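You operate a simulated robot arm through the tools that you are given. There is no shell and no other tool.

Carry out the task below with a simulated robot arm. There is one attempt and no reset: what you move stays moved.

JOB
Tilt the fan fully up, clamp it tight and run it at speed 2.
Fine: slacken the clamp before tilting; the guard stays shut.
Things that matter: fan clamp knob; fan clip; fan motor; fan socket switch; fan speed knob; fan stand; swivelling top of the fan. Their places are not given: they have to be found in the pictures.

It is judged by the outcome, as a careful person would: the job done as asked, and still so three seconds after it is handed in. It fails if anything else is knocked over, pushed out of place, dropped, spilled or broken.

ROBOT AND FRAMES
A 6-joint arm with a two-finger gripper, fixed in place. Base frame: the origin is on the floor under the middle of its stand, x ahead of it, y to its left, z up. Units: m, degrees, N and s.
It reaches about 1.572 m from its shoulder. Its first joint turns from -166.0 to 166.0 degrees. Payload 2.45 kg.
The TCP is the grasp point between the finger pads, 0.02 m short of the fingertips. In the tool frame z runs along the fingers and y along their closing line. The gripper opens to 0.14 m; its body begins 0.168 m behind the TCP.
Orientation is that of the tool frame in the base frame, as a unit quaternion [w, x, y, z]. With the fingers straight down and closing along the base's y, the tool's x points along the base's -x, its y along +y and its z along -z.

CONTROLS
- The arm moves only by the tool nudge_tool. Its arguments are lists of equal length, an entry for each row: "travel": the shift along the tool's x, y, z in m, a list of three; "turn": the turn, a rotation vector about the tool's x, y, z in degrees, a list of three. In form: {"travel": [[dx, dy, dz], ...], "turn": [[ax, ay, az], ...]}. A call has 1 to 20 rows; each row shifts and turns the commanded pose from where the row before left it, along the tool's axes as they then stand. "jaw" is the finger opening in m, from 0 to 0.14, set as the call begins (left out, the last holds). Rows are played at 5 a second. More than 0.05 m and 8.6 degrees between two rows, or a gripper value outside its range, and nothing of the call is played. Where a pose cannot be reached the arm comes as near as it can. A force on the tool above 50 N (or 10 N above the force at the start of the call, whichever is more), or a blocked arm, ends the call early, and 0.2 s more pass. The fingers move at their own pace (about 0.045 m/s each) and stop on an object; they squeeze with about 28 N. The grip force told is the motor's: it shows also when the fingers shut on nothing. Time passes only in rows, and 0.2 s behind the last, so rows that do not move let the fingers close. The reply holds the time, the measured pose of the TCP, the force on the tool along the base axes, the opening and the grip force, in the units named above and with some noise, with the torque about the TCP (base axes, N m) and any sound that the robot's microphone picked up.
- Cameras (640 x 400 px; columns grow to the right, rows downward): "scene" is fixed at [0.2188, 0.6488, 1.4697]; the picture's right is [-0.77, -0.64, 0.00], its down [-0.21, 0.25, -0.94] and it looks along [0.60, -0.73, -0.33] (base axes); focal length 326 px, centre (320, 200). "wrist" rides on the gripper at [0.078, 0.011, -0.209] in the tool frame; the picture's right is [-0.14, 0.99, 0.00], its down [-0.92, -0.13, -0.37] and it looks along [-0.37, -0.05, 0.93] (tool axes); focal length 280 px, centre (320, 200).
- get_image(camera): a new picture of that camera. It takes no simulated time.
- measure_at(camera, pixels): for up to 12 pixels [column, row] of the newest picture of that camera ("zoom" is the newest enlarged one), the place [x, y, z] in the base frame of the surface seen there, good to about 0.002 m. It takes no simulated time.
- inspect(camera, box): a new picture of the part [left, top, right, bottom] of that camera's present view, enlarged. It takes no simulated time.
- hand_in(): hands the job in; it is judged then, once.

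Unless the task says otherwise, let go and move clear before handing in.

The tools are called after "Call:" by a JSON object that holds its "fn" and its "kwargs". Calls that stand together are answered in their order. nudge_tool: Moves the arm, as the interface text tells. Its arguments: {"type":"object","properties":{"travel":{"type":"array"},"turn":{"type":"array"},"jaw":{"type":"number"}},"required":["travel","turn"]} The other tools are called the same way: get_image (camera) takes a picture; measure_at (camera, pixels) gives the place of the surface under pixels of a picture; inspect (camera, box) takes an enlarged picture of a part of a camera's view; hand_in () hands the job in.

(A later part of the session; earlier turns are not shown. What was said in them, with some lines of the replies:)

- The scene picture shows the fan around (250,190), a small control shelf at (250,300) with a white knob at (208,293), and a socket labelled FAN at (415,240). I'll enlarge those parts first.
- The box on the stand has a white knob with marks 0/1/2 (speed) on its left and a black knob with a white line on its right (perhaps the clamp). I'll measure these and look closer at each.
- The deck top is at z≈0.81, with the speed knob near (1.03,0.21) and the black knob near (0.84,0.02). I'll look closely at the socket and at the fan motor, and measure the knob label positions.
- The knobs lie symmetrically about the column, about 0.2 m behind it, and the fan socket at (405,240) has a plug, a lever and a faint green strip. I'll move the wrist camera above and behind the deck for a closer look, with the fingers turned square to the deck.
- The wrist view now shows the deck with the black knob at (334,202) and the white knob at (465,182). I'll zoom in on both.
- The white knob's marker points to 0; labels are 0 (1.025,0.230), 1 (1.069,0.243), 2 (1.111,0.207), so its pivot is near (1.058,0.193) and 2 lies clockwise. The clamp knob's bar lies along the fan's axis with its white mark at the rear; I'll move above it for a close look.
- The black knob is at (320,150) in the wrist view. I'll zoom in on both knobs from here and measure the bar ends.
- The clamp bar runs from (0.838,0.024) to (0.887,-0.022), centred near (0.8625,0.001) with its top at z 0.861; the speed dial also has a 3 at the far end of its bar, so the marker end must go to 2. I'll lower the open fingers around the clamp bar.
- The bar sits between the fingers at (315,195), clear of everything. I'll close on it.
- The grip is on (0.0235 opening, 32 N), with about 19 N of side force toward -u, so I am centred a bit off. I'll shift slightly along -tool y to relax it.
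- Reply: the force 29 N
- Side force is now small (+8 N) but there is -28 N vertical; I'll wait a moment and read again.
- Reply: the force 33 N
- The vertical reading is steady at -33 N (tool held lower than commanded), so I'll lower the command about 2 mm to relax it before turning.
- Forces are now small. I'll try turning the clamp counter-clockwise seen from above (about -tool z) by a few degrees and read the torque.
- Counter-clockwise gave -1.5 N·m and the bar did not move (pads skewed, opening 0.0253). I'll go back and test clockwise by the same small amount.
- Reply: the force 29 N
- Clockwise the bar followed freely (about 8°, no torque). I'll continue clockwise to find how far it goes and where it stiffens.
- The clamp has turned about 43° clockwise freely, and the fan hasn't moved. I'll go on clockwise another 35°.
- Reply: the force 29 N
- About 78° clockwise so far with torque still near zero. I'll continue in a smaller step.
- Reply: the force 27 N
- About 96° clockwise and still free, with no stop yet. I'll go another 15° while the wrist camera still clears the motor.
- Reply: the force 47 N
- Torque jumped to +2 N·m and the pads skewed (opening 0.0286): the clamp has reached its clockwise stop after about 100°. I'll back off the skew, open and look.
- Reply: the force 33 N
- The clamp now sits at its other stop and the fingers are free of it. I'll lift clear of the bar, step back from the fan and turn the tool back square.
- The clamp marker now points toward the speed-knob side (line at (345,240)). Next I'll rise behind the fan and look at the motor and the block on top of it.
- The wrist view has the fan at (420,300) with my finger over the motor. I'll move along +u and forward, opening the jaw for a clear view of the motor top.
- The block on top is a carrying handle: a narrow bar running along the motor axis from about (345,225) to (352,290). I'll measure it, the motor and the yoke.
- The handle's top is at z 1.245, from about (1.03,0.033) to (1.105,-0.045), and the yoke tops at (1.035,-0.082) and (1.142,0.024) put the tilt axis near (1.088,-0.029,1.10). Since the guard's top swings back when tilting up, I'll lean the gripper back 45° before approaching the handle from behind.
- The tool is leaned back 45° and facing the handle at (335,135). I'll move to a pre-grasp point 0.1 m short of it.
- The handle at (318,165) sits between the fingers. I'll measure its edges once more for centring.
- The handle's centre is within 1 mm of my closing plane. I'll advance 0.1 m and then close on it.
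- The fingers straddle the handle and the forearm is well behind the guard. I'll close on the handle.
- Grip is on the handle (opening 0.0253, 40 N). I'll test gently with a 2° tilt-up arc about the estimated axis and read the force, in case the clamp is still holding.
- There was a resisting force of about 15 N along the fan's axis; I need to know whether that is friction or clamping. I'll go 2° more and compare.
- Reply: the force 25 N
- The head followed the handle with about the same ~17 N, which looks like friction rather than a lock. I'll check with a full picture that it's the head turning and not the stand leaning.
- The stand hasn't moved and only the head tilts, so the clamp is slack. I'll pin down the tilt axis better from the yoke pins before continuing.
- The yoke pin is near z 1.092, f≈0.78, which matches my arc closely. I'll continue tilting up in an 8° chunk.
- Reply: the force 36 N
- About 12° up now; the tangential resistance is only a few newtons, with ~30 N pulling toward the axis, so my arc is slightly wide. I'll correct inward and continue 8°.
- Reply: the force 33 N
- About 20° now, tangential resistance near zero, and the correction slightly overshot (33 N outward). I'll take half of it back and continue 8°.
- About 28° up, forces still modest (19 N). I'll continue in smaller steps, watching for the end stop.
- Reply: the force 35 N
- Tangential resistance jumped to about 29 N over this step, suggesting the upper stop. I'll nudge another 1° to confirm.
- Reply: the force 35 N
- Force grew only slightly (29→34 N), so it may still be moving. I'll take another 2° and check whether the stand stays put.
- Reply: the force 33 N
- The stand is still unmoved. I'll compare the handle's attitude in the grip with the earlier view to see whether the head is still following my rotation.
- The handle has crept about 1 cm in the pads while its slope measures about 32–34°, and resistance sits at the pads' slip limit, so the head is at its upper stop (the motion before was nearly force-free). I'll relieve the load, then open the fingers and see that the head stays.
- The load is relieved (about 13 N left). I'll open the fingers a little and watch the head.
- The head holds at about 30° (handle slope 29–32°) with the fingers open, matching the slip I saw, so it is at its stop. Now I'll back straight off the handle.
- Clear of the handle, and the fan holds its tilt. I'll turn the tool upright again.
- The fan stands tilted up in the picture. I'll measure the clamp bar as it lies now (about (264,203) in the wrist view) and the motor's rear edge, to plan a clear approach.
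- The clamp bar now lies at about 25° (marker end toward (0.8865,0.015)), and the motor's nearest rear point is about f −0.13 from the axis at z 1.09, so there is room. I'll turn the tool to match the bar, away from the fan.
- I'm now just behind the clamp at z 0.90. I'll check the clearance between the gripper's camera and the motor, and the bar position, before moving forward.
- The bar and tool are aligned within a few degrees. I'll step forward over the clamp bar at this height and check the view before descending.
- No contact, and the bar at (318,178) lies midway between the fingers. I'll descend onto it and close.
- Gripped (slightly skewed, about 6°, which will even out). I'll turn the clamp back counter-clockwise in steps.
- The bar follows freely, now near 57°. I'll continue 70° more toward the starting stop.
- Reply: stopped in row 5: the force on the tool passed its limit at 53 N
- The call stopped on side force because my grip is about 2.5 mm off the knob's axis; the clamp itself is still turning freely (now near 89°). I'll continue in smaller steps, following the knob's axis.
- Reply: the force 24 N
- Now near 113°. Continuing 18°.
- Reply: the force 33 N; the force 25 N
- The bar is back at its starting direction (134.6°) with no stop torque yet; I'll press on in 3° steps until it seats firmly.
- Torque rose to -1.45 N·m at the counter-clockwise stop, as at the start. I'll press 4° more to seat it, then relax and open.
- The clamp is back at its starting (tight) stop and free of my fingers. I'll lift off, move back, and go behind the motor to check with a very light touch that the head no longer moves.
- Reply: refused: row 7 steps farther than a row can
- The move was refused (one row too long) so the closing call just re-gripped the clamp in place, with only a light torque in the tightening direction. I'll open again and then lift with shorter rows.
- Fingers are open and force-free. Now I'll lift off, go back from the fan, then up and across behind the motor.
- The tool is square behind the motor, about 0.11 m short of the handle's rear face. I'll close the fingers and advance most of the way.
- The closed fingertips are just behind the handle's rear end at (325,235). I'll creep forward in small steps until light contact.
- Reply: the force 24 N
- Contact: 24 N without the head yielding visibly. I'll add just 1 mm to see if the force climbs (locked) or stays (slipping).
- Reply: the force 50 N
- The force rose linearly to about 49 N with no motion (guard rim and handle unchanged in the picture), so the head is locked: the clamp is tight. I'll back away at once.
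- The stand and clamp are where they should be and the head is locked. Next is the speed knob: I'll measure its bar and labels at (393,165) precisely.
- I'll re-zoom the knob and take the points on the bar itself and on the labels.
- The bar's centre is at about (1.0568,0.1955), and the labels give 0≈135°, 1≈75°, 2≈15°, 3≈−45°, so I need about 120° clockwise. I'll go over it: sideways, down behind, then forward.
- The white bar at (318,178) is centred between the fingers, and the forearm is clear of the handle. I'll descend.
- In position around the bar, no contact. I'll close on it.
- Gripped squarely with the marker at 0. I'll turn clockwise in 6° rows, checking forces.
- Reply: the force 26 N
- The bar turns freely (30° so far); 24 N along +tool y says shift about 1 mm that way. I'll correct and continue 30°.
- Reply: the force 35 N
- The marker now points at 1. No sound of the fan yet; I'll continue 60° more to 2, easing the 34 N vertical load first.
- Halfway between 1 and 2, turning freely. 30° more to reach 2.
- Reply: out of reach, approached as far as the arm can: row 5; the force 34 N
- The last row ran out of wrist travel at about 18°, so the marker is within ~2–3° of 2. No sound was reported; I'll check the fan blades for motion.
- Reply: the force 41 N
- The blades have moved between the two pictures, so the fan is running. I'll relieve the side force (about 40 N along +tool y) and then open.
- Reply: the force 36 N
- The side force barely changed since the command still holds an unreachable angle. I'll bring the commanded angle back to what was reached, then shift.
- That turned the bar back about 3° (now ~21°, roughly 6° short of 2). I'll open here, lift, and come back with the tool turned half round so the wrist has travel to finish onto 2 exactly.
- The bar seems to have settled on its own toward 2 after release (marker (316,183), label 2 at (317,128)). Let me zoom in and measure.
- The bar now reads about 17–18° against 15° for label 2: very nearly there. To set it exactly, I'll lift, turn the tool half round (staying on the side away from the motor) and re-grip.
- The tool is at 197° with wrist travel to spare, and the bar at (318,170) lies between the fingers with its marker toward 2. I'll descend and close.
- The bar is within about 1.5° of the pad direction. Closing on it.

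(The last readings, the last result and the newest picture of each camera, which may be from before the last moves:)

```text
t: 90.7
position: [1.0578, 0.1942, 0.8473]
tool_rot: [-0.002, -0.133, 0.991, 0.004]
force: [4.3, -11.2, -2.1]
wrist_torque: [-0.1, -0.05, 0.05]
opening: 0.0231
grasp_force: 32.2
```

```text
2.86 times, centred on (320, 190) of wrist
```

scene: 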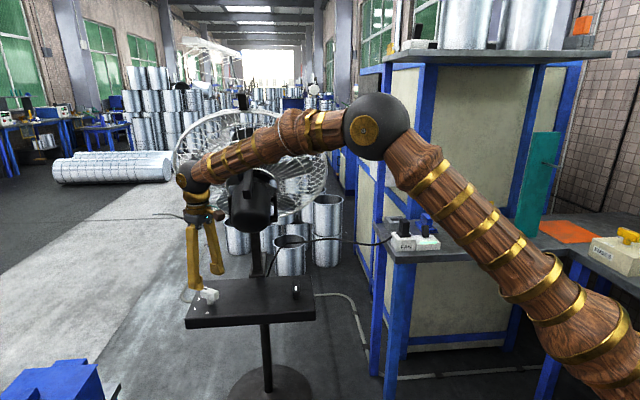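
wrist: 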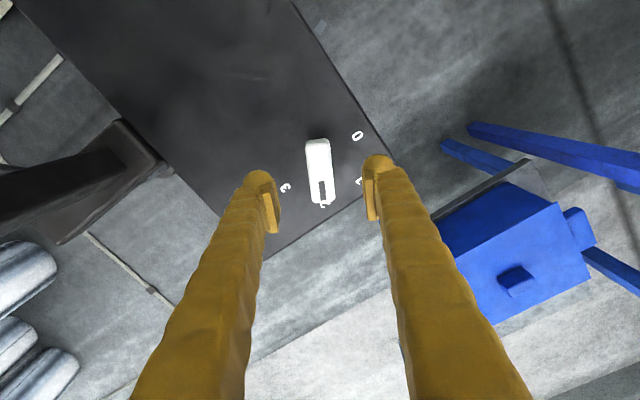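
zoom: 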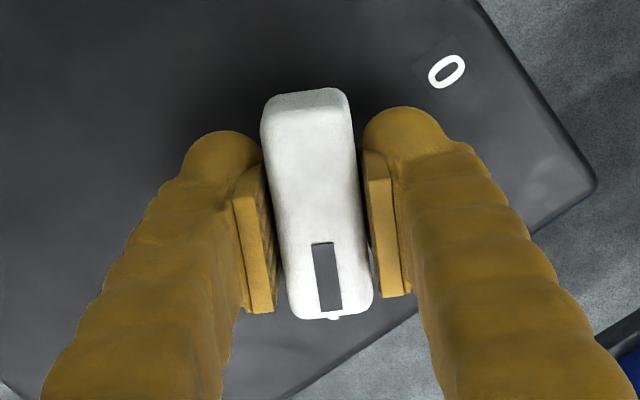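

Flush grip at 15.3°. A last 1.2° clockwise, then relax the side force and open.

Call:
{"fn": "nudge_tool", "kwargs": {"travel": [[0, 0.0003, 0], [0, 0, 0]], "turn": [[0, 0, 1.2], [0, 0, 0]]}}

Call:
{"fn": "nudge_tool", "kwargs": {"travel": [[0, 0, 0], [0, 0, 0], [0, 0, 0]], "turn": [[0, 0, 0], [0, 0, 0], [0, 0, 0]], "jaw": 0.07}}

Call:
{"fn": "inspect", "kwargs": {"camera": "wrist", "box": [240, 120, 400, 260]}}

```text
t: 91.3
position: [1.0583, 0.1943, 0.8485]
tool_rot: [-0.001, -0.122, 0.993, 0.004]
force: [8.0, -17.5, -1.1]
wrist_torque: [-0.16, -0.15, 0.1]
opening: 0.023
grasp_force: 44.8
```

```text
t: 92.1
position: [1.0586, 0.196, 0.8483]
tool_rot: [-0.002, -0.123, 0.992, 0.004]
force: [0.1, 0.0, -0.2]
wrist_torque: [0.03, 0.03, -0.01]
opening: 0.0699
grasp_force: 0.1
```

```text
2.86 times, centred on (320, 190) of wrist
```

zoom: 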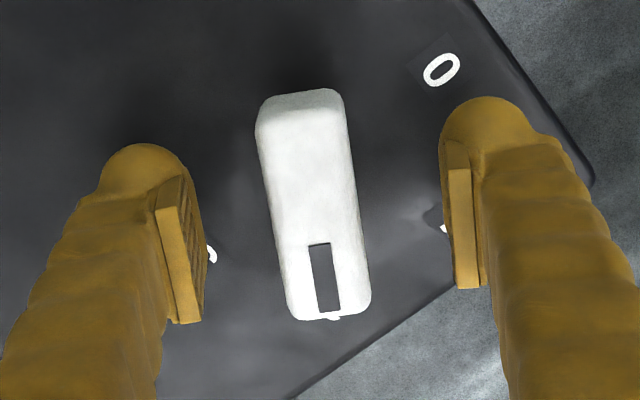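

The marker sits on 2. I'll lift straight up, then move back away from the fan and rise.

Call:
{"fn": "nudge_tool", "kwargs": {"travel": [[0, 0, -0.03], [0, 0, -0.03], [0.0166, 0.029, 0], [0.0166, 0.029, 0], [0.0166, 0.029, 0], [0.0166, 0.029, 0], [0, 0, -0.045], [0, 0, -0.045], [0, 0, -0.045], [0, 0, -0.045], [0, 0, -0.045], [0, 0, -0.045], [0, 0, -0.045], [0, 0, 0]], "turn": [[0, 0, 0], [0, 0, 0], [0, 0, 0], [0, 0, 0], [0, 0, 0], [0, 0, 0], [0, 0, 0], [0, 0, 0], [0, 0, 0], [0, 0, 0], [0, 0, 0], [0, 0, 0], [0, 0, 0], [0, 0, 0]]}}

Call:
{"fn": "get_image", "kwargs": {"camera": "scene"}}

Call:
{"fn": "inspect", "kwargs": {"camera": "scene", "box": [165, 80, 345, 250]}}

Call:
{"fn": "inspect", "kwargs": {"camera": "scene", "box": [180, 265, 330, 340]}}

Call:
{"fn": "get_image", "kwargs": {"camera": "wrist"}}

```text
t: 95.1
position: [0.9667, 0.2892, 1.2256]
tool_rot: [-0.002, -0.123, 0.992, 0.003]
force: [-0.3, -0.3, -0.5]
wrist_torque: [0.05, -0.01, -0.02]
opening: 0.0701
grasp_force: 0.1
```

```text
taken
```

scene: 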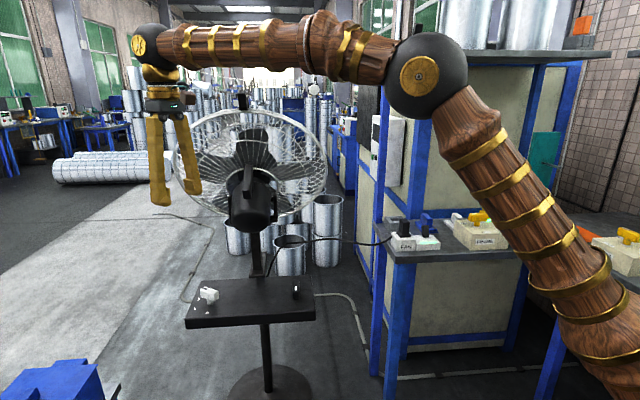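

```text
2.35 times, centred on (255, 165) of scene
```

zoom: 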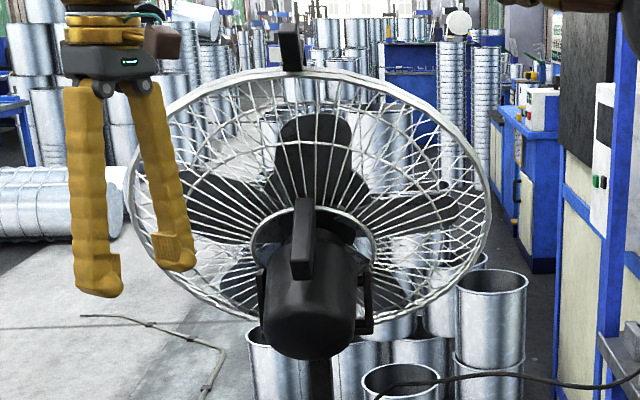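

```text
4.27 times, centred on (255, 302) of scene
```

zoom: 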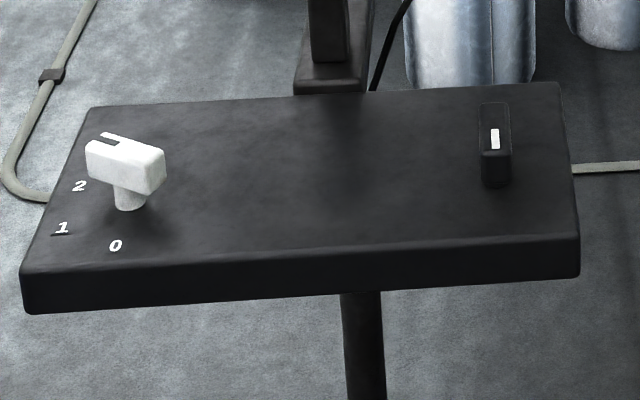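

```text
taken
```

wrist: 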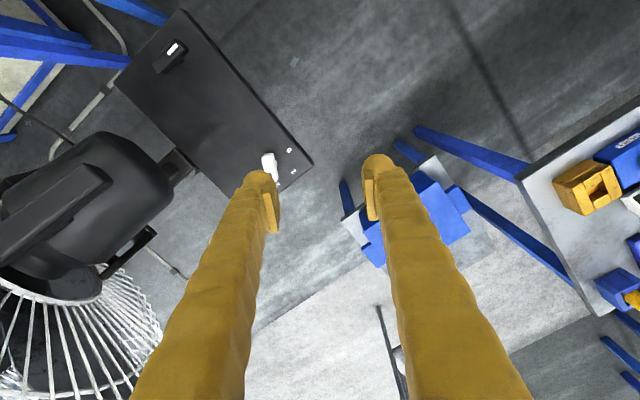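

The fan blades have moved again and the knob points to 2, the clamp bar is at its tight position. I'll check the tilt angle once more from the handle's measured slope and confirm the blades are spinning a second later.

Call:
{"fn": "measure_at", "kwargs": {"camera": "wrist", "pixels": [[118, 172], [100, 185], [80, 198], [60, 212], [40, 226], [20, 240], [125, 185], [105, 200]]}}

Call:
{"fn": "nudge_tool", "kwargs": {"travel": [[0.016, 0.029, -0.01], [0.016, 0.029, -0.01], [0, 0, 0]], "turn": [[0, 0, 0], [0, 0, 0], [0, 0, 0]]}}

Call:
{"fn": "inspect", "kwargs": {"camera": "scene", "box": [165, 80, 345, 250]}}

Call:
{"fn": "get_image", "kwargs": {"camera": "scene"}}

Call:
{"fn": "measure_at", "kwargs": {"camera": "scene", "pixels": [[248, 175], [247, 190], [246, 195], [248, 168], [250, 215], [241, 102], [250, 110], [256, 260], [188, 318], [312, 312], [280, 380]]}}

```text
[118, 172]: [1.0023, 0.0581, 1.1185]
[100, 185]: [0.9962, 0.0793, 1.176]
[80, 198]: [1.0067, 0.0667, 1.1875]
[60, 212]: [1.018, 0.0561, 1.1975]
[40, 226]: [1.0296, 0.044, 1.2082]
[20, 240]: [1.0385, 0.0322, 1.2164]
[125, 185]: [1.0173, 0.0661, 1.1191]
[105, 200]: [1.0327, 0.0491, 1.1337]
```

```text
t: 95.9
position: [0.9218, 0.338, 1.2445]
tool_rot: [-0.001, -0.123, 0.992, 0.004]
force: [0.1, 1.0, -0.4]
wrist_torque: [0.0, 0.02, -0.01]
opening: 0.0697
grasp_force: 0.1
```

```text
2.35 times, centred on (255, 165) of scene
```

zoom: 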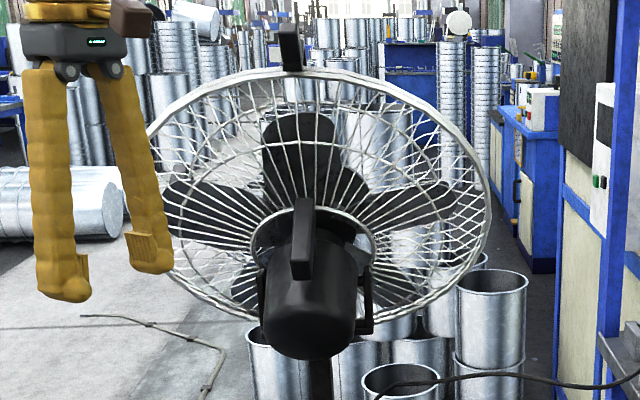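

```text
taken
```

scene: 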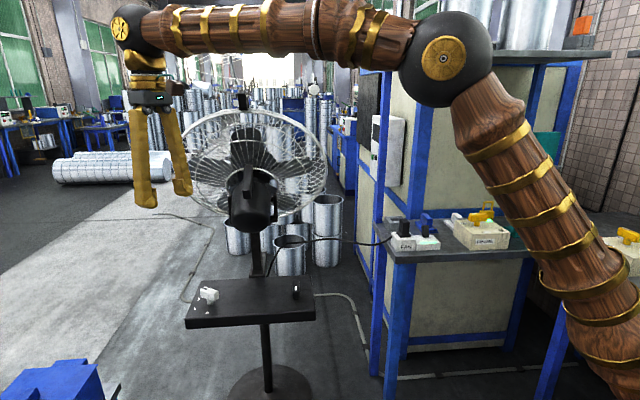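

```text
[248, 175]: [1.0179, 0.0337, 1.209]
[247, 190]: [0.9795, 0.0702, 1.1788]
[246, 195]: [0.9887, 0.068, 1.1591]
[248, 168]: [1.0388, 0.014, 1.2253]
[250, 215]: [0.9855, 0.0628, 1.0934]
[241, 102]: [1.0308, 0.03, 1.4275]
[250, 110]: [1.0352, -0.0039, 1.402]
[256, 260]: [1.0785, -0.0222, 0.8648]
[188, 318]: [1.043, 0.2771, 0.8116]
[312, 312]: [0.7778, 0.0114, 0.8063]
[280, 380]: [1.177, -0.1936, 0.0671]
```

The handle's slope now measures about 32°, matching the stop I reached, and the stand points are unchanged. The blades differ between pictures (running), the knob marker is on 2, the clamp is at its tight stop and the guard clip at (242,102) is untouched. The arm is clear, so I'm handing in.

Call:
{"fn": "hand_in", "kwargs": {}}

```text
The job is handed in.
```

The fan is tilted fully up, clamped tight and running at speed 2, and I've handed the job in.

- **Clamp slackened first:** I turned the clamp knob clockwise from its starting stop to the opposite stop before touching the tilt. The head then moved with almost no resistance.
- **Tilt:** I tilted the head up by its handle until it stopped. The handle's slope measures about 32°, and the head held there when I let go.
- **Clamp tightened:** The knob is back at its counter-clockwise stop, where it started. A test push of about 49 N on the handle did not move the head.
- **Speed:** The knob marker sits on 2. The blades had moved between pictures taken under a second apart, so the fan is running. I heard nothing from the microphone, so the pictures are the only sign of that.
- **Everything else:** The guard and its clip stayed shut, I left the socket switch alone, and the stand measures in the same place as before. The arm is clear of the fan with the gripper open.
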